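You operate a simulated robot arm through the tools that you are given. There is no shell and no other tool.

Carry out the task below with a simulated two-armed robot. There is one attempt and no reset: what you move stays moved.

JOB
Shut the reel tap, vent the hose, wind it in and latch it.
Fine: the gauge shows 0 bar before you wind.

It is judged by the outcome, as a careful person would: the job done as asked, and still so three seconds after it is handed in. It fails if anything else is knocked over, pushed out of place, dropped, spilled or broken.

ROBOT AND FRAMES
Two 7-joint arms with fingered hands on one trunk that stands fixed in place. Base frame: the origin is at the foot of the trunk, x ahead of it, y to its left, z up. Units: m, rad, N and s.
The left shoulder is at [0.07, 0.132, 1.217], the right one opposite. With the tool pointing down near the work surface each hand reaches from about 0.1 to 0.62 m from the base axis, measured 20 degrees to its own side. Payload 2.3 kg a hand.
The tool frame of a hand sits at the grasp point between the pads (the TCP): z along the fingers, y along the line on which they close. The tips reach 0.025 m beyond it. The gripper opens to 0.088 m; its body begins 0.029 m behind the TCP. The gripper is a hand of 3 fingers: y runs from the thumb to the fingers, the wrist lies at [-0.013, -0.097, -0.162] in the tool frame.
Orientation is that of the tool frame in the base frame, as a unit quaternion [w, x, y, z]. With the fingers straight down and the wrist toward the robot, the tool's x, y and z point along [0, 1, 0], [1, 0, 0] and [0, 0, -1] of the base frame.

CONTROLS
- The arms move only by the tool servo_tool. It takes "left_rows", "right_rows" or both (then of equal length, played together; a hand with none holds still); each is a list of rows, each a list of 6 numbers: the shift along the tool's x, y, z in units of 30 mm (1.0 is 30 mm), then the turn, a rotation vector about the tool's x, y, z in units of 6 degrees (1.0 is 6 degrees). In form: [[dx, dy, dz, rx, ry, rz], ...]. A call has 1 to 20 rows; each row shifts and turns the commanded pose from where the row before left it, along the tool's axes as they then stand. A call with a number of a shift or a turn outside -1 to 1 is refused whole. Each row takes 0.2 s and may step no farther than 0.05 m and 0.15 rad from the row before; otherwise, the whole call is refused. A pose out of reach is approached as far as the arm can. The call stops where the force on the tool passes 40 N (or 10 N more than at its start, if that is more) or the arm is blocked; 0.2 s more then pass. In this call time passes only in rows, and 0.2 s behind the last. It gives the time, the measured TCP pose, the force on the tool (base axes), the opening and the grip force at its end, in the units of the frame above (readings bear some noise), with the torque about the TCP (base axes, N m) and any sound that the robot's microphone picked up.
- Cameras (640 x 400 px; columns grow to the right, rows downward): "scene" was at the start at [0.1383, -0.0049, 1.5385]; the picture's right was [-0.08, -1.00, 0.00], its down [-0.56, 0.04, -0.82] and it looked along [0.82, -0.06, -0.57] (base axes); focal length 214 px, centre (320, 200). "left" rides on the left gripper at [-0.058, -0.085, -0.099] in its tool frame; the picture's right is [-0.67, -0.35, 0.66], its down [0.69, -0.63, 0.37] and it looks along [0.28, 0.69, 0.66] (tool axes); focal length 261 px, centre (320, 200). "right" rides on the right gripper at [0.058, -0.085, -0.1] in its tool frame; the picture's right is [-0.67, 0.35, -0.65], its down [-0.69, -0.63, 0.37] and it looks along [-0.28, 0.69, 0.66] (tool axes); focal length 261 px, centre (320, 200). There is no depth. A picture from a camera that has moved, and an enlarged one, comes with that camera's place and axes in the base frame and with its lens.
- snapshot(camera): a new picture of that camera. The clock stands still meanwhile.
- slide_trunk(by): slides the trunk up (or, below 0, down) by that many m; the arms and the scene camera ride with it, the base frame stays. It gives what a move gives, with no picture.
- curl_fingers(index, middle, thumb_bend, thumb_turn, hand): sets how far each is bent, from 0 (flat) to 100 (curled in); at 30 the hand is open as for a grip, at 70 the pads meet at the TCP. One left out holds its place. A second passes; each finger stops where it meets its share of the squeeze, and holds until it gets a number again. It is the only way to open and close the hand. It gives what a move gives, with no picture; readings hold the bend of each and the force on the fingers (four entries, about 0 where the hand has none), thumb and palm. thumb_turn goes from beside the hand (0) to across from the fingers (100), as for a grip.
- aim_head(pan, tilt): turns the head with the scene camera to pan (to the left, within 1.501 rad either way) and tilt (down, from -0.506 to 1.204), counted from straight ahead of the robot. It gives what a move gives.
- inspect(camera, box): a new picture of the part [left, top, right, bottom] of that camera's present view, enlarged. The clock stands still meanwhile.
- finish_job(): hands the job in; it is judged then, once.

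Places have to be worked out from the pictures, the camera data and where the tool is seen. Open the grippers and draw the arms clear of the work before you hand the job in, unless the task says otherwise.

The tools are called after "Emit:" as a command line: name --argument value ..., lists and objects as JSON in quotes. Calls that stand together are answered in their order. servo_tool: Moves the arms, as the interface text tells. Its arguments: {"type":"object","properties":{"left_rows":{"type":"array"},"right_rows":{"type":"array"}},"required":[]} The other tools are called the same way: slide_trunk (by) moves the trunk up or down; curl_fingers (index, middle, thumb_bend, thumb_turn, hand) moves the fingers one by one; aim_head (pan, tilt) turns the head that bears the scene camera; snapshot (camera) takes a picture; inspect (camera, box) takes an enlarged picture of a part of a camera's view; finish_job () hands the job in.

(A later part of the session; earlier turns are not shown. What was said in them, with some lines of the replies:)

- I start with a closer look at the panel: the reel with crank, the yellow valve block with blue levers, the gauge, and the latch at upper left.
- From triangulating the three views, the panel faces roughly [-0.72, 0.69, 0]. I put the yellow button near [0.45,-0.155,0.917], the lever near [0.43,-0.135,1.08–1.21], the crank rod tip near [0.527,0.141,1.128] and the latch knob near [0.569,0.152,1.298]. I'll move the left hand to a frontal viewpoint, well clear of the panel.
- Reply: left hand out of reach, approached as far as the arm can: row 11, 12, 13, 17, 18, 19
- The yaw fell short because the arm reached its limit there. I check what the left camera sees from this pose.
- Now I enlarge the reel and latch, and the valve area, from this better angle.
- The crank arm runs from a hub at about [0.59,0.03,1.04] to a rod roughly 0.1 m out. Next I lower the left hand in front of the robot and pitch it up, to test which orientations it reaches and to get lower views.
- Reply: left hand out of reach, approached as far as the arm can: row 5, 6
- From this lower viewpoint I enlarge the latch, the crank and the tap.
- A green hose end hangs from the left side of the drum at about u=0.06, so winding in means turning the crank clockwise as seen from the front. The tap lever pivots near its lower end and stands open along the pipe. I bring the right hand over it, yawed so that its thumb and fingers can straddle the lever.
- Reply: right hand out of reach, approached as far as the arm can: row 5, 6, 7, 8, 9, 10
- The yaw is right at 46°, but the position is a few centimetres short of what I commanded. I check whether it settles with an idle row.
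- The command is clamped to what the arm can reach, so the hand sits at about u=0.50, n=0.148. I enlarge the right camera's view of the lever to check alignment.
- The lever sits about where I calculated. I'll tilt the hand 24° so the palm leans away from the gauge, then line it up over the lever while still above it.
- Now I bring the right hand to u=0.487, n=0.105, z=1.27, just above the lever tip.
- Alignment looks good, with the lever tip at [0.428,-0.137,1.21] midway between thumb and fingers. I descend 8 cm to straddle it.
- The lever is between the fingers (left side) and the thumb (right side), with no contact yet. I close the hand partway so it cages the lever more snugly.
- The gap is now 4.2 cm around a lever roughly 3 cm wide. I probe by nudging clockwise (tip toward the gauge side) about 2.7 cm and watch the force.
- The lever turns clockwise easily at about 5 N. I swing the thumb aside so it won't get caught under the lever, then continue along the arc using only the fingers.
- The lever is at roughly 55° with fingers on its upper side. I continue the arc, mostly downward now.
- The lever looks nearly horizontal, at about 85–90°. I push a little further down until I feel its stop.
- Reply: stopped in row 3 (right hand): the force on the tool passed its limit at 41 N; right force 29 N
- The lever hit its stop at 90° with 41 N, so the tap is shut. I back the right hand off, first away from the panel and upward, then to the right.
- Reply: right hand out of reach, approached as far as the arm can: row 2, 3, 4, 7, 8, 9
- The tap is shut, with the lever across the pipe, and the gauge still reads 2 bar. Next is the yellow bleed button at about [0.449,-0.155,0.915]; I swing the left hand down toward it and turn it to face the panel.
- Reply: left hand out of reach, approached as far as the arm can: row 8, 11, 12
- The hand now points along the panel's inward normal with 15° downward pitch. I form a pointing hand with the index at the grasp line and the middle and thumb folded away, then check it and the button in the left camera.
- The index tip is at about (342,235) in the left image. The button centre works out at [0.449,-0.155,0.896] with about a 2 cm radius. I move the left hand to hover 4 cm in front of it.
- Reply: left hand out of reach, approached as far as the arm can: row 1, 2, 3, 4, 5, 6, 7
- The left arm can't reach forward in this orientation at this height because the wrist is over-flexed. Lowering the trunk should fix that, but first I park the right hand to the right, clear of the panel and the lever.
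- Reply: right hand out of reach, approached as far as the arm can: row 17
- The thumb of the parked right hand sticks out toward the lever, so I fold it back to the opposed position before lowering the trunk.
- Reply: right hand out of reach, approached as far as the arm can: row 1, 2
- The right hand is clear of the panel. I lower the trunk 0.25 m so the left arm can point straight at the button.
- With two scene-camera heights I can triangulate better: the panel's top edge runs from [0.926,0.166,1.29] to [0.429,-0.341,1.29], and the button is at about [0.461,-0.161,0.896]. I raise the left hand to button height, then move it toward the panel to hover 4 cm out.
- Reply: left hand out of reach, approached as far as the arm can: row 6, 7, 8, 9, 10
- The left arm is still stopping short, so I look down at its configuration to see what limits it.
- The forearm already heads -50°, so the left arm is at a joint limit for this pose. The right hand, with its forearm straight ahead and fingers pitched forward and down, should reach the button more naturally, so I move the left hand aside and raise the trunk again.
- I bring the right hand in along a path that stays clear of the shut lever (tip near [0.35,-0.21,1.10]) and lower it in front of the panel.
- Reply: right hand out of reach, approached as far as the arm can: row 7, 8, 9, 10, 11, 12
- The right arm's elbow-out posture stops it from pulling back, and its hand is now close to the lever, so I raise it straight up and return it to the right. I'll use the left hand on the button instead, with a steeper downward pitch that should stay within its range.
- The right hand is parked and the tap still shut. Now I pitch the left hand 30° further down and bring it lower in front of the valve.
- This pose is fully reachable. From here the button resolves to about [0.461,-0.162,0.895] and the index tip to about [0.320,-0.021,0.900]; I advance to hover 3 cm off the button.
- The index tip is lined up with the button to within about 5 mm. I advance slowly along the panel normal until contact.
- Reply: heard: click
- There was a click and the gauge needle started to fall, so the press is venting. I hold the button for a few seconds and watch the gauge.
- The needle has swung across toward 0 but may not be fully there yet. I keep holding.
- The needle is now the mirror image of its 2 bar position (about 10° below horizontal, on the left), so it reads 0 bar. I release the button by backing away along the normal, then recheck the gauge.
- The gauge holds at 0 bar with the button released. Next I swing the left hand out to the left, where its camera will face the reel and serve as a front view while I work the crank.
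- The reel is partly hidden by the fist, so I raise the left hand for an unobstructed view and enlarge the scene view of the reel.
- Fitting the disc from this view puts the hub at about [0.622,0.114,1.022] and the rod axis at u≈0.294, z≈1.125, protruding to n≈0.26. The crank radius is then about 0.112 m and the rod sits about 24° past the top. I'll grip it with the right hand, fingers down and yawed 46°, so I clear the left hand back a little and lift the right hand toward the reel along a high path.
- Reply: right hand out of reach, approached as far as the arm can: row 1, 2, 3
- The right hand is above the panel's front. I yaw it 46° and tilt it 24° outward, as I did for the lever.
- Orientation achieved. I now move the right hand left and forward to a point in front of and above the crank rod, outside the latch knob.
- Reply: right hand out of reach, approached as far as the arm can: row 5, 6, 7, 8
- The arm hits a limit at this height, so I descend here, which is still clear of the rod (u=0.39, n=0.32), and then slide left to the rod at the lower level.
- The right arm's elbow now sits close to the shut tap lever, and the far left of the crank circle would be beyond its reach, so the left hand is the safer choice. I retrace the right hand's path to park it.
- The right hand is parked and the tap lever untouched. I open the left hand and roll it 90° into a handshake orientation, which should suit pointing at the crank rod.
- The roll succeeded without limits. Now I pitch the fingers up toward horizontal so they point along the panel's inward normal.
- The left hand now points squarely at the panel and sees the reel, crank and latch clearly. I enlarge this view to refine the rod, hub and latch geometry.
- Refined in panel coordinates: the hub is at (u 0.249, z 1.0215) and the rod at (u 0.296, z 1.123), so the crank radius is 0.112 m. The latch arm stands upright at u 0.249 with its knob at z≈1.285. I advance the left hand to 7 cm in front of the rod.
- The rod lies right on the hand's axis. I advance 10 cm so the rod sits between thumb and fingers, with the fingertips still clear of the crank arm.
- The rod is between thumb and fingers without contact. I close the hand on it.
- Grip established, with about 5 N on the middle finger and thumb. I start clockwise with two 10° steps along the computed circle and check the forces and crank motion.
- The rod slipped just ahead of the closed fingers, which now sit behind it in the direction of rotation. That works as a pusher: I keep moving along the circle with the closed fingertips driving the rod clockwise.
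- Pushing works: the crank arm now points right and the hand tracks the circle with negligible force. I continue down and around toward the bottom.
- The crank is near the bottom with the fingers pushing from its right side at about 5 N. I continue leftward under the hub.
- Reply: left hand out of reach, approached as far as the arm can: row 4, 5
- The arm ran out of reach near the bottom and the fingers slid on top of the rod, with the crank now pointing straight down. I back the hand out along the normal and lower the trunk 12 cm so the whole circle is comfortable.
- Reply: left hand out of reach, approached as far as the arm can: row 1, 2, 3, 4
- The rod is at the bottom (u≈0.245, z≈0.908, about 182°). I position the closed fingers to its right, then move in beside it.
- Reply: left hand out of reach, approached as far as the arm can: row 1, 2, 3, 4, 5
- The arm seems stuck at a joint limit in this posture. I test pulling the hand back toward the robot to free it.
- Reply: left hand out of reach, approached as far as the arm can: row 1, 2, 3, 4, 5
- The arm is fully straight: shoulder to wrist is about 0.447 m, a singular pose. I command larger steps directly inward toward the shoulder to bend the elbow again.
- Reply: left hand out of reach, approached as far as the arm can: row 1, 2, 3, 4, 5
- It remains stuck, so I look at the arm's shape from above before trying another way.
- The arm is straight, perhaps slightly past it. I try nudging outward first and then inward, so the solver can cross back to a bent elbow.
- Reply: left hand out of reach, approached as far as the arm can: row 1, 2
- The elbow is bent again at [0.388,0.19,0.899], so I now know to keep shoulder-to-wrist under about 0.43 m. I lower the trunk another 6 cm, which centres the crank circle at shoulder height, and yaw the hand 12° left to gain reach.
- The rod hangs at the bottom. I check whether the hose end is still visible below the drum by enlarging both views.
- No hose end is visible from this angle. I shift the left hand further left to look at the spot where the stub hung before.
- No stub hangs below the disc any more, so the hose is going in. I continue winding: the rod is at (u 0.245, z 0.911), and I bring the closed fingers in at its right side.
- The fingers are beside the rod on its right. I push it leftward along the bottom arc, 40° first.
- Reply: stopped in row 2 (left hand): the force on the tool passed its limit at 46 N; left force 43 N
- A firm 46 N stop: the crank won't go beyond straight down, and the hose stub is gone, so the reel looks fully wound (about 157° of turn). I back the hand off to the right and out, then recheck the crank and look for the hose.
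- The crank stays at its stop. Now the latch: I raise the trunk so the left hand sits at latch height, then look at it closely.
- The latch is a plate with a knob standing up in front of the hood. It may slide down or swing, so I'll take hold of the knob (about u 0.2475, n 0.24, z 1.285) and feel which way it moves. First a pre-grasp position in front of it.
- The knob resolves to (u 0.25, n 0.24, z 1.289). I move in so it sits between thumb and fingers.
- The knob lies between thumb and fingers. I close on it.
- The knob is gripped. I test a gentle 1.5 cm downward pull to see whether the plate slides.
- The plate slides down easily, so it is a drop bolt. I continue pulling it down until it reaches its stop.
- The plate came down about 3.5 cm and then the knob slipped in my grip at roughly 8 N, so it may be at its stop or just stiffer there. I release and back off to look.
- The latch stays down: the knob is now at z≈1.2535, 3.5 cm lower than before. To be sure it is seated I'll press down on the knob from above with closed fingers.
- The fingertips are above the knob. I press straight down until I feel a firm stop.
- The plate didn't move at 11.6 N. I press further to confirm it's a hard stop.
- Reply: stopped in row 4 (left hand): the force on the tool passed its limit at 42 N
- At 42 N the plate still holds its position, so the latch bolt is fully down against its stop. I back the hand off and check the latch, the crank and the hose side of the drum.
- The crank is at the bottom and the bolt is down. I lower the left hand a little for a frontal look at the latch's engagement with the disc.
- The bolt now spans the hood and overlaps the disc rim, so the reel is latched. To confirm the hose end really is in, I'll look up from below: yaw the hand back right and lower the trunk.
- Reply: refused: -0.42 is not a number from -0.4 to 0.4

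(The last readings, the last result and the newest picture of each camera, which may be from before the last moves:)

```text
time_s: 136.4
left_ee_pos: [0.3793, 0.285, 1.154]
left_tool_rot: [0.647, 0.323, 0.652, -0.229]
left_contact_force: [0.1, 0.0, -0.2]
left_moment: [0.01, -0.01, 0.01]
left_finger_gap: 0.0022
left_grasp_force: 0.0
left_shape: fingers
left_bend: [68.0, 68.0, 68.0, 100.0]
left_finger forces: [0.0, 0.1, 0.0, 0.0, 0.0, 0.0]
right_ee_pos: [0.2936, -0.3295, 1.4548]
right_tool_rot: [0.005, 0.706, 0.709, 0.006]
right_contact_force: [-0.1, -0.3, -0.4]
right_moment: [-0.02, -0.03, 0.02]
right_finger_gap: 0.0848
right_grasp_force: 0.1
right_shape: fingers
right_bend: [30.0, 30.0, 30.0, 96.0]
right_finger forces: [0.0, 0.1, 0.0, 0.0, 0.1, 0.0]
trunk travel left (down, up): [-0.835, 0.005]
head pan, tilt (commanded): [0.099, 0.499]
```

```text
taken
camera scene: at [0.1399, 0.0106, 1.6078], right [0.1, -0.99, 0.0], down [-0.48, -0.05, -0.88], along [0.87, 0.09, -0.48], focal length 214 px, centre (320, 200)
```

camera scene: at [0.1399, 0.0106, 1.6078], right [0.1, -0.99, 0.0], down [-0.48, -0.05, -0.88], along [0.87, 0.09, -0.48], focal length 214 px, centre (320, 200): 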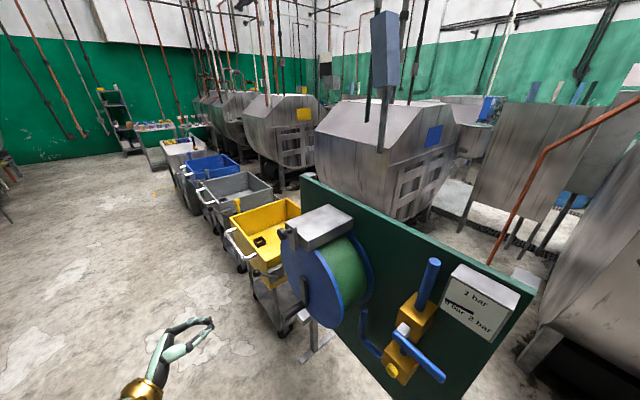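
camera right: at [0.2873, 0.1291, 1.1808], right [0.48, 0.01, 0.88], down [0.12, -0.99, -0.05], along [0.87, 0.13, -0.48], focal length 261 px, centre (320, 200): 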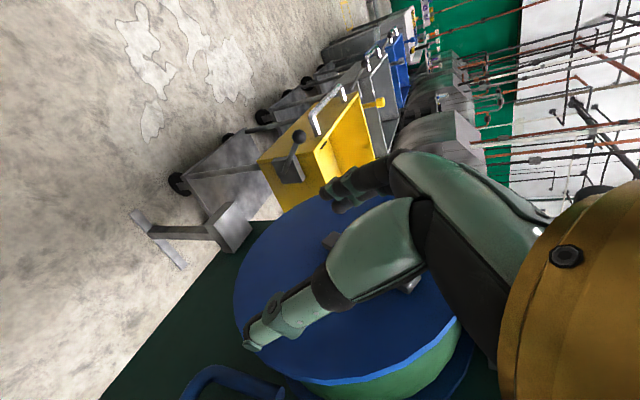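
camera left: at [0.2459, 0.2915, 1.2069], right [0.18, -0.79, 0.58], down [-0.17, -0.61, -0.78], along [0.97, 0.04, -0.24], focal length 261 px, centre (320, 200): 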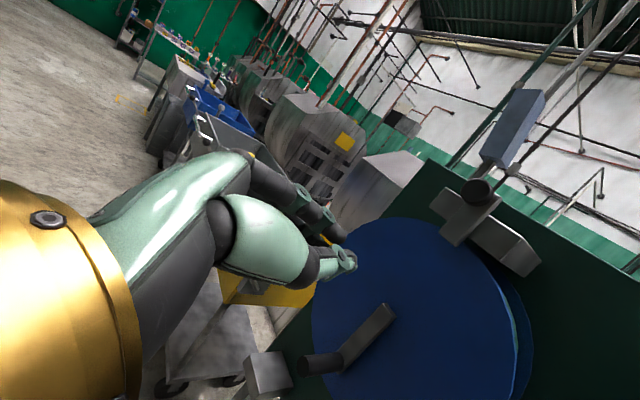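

Emit:
slide_trunk --by -0.38

Emit:
snapshot --camera "left"

Emit:
inspect --camera "left" --box '[400, 0, 640, 200]'

Emit:
snapshot --camera "scene"

```text
time_s: 140.1
left_ee_pos: [0.3793, 0.2854, 0.7744]
left_tool_rot: [0.647, 0.322, 0.652, -0.229]
left_contact_force: [-0.4, -0.9, 0.6]
left_moment: [0.0, 0.0, 0.05]
left_finger_gap: 0.0027
left_grasp_force: 0.1
left_shape: fingers
left_bend: [68.0, 68.0, 68.0, 100.0]
left_finger forces: [0.0, 0.1, 0.0, 0.0, 0.1, 0.1]
right_ee_pos: [0.2948, -0.3294, 1.0751]
right_tool_rot: [0.005, 0.706, 0.708, 0.006]
right_contact_force: [-0.2, -0.3, 0.0]
right_moment: [-0.01, -0.04, -0.01]
right_finger_gap: 0.0847
right_grasp_force: 0.0
right_shape: fingers
right_bend: [30.0, 30.0, 30.0, 96.0]
right_finger forces: [0.0, 0.0, 0.0, 0.0, 0.1, 0.0]
trunk travel left (down, up): [-0.455, 0.385]
head pan, tilt (commanded): [0.099, 0.499]
```

```text
taken
camera left: at [0.2465, 0.2915, 0.8268], right [0.18, -0.79, 0.59], down [-0.17, -0.61, -0.78], along [0.97, 0.04, -0.24], focal length 261 px, centre (320, 200)
```

left: 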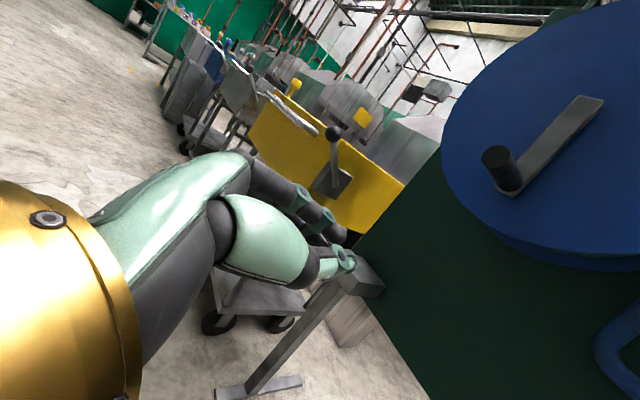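

```text
2.00 times, centred on (520, 100) of left
camera zoom: at [0.2465, 0.2915, 0.8268], right [0.18, -0.79, 0.59], down [-0.17, -0.61, -0.78], along [0.97, 0.04, -0.24], focal length 521 px, centre (-80, 400)
```

zoom: 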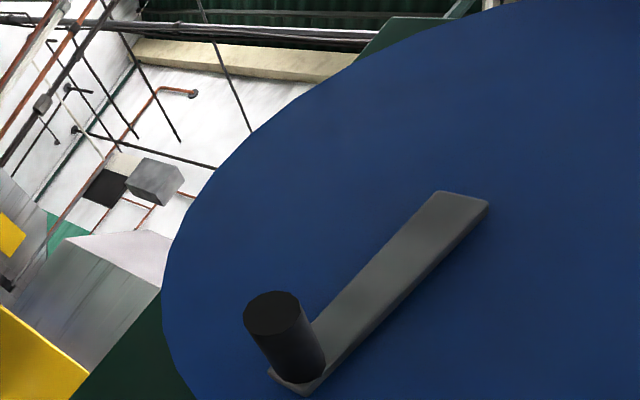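

```text
taken
camera scene: at [0.1405, 0.011, 1.2277], right [0.1, -0.99, 0.0], down [-0.48, -0.05, -0.88], along [0.87, 0.09, -0.48], focal length 214 px, centre (320, 200)
```

scene: 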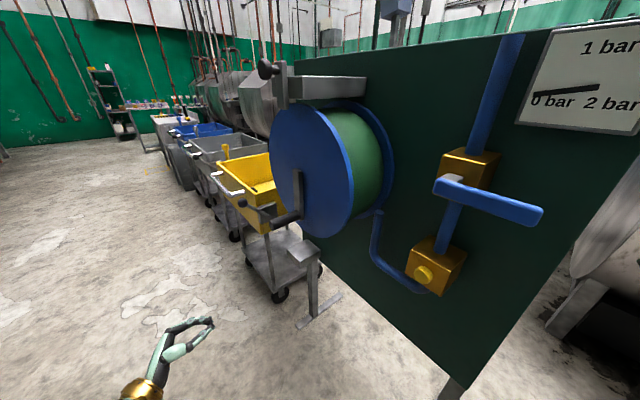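

No hose end hangs below the drum any more, the gauge reads 0, the lever is shut and the bolt is down over the disc. I raise the trunk back, open the left hand and draw it clear.

Emit:
slide_trunk --by 0.32

Emit:
curl_fingers --hand "left" --index 30 --middle 30 --thumb_bend 30 --thumb_turn 98

Emit:
servo_tool --left_rows '[[0, 0, -0.9, 0, 0, 0], [0, 0, -0.9, 0, 0, 0], [0, 0, -0.9, 0, 0, 0], [0, 0, -0.9, 0, 0, 0]]'

Emit:
snapshot --camera "scene"

Emit:
inspect --camera "scene" --box '[260, 150, 530, 350]'

Emit:
snapshot --camera "left"

```text
time_s: 143.2
left_ee_pos: [0.3805, 0.2861, 1.0944]
left_tool_rot: [0.647, 0.323, 0.652, -0.229]
left_contact_force: [-0.2, 0.5, -0.9]
left_moment: [0.0, 0.0, 0.01]
left_finger_gap: 0.0024
left_grasp_force: 0.0
left_shape: fingers
left_bend: [68.0, 68.0, 68.0, 100.0]
left_finger forces: [0.0, 0.0, 0.0, 0.0, 0.0, 0.1]
right_ee_pos: [0.2946, -0.3295, 1.3949]
right_tool_rot: [0.005, 0.706, 0.708, 0.006]
right_contact_force: [-0.1, -0.3, 0.3]
right_moment: [0.01, -0.03, 0.02]
right_finger_gap: 0.0847
right_grasp_force: 0.1
right_shape: fingers
right_bend: [30.0, 30.0, 30.0, 96.0]
right_finger forces: [0.1, 0.0, 0.0, 0.0, 0.0, 0.0]
trunk travel left (down, up): [-0.775, 0.065]
head pan, tilt (commanded): [0.099, 0.499]
```

```text
time_s: 144.2
left_ee_pos: [0.3783, 0.2866, 1.0931]
left_tool_rot: [0.647, 0.322, 0.652, -0.23]
left_contact_force: [0.0, 0.2, -0.3]
left_moment: [0.01, 0.02, -0.02]
left_finger_gap: 0.0844
left_grasp_force: 0.1
left_shape: fingers
left_bend: [30.0, 30.0, 30.0, 96.0]
left_finger forces: [0.0, 0.0, 0.1, 0.1, 0.0, 0.1]
right_ee_pos: [0.2922, -0.3295, 1.3948]
right_tool_rot: [0.006, 0.706, 0.709, 0.005]
right_contact_force: [-0.1, 0.6, -0.1]
right_moment: [0.01, 0.0, 0.02]
right_finger_gap: 0.0848
right_grasp_force: 0.0
right_shape: fingers
right_bend: [30.0, 30.0, 30.0, 96.0]
right_finger forces: [0.0, 0.1, 0.1, 0.0, 0.1, 0.1]
trunk travel left (down, up): [-0.775, 0.065]
head pan, tilt (commanded): [0.099, 0.499]
```

```text
time_s: 145.2
left_ee_pos: [0.303, 0.3626, 1.1019]
left_tool_rot: [0.648, 0.323, 0.65, -0.23]
left_contact_force: [0.7, 0.0, 0.6]
left_moment: [-0.03, -0.01, -0.01]
left_finger_gap: 0.0845
left_grasp_force: 0.0
left_shape: fingers
left_bend: [30.0, 30.0, 30.0, 96.0]
left_finger forces: [0.1, 0.1, 0.1, 0.0, 0.0, 0.0]
right_ee_pos: [0.293, -0.3286, 1.3947]
right_tool_rot: [0.006, 0.706, 0.708, 0.006]
right_contact_force: [-0.2, -0.5, -0.7]
right_moment: [0.02, 0.03, 0.0]
right_finger_gap: 0.0849
right_grasp_force: 0.0
right_shape: fingers
right_bend: [30.0, 30.0, 30.0, 96.0]
right_finger forces: [0.0, 0.0, 0.1, 0.0, 0.1, 0.0]
trunk travel left (down, up): [-0.775, 0.065]
head pan, tilt (commanded): [0.099, 0.499]
```

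```text
taken
camera scene: at [0.1398, 0.0112, 1.5478], right [0.1, -0.99, 0.0], down [-0.48, -0.05, -0.88], along [0.87, 0.09, -0.48], focal length 214 px, centre (320, 200)
```

scene: 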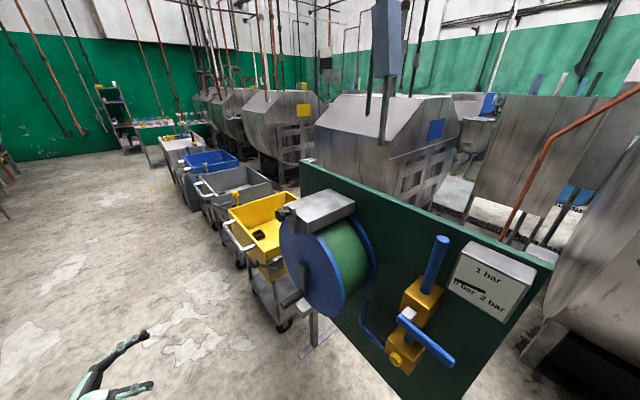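

```text
2.00 times, centred on (395, 250) of scene
camera zoom: at [0.1398, 0.0112, 1.5478], right [0.1, -0.99, 0.0], down [-0.48, -0.05, -0.88], along [0.87, 0.09, -0.48], focal length 429 px, centre (170, 100)
```

zoom: 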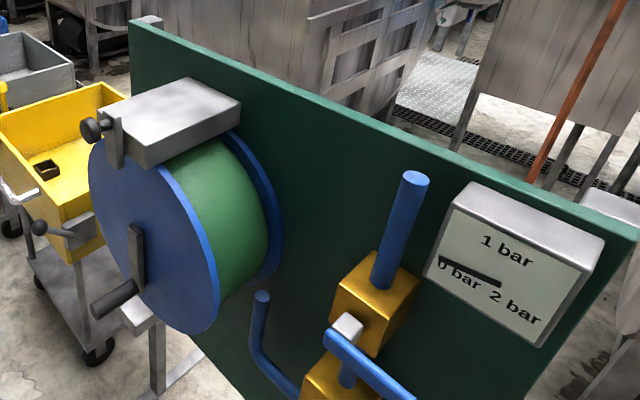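

```text
taken
camera left: at [0.1703, 0.3687, 1.1539], right [0.17, -0.79, 0.59], down [-0.17, -0.61, -0.78], along [0.97, 0.04, -0.24], focal length 261 px, centre (320, 200)
```

left: 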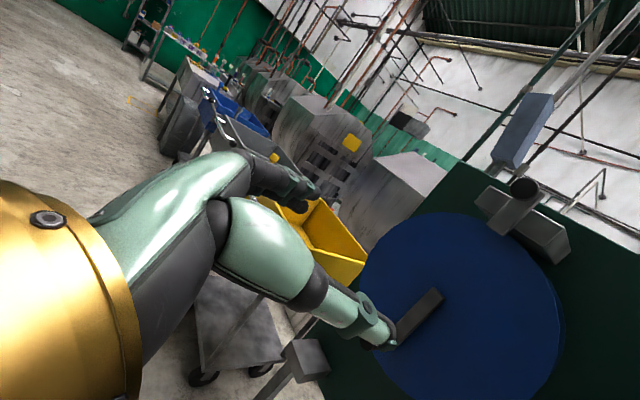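

Final check: the lever lies across the pipe (shut), the gauge reads 0 bar, the crank is at its wound stop with no hose hanging, and the latch bolt is down. Both hands are open and clear, so I hand the job in.

Emit:
finish_job

```text
The job is handed in.
```

The reel tap is shut, the hose is vented to 0 bar and wound in, and the reel is latched. The job is handed in.

- **Tap:** I turned the lever 90° clockwise until it hit its stop. It now lies across the pipe.
- **Vent:** I held the yellow button until the gauge needle dropped from 2 bar to 0, before winding. It stayed at 0 after I let go.
- **Winding:** I turned the crank about 157° clockwise, until it met a stop that would not give at 46 N. The hose end that hung below the reel is no longer visible. I could not see behind the disc, so I judged the hose fully in from that stop and the missing end.
- **Latch:** The bolt slides down about 3.5 cm and overlaps the reel disc. It did not move further under 42 N and stayed down when released.

My hands touched only the tap lever, vent button, crank and latch. I saw nothing else moved or knocked over. Both hands are open and clear of the panel.
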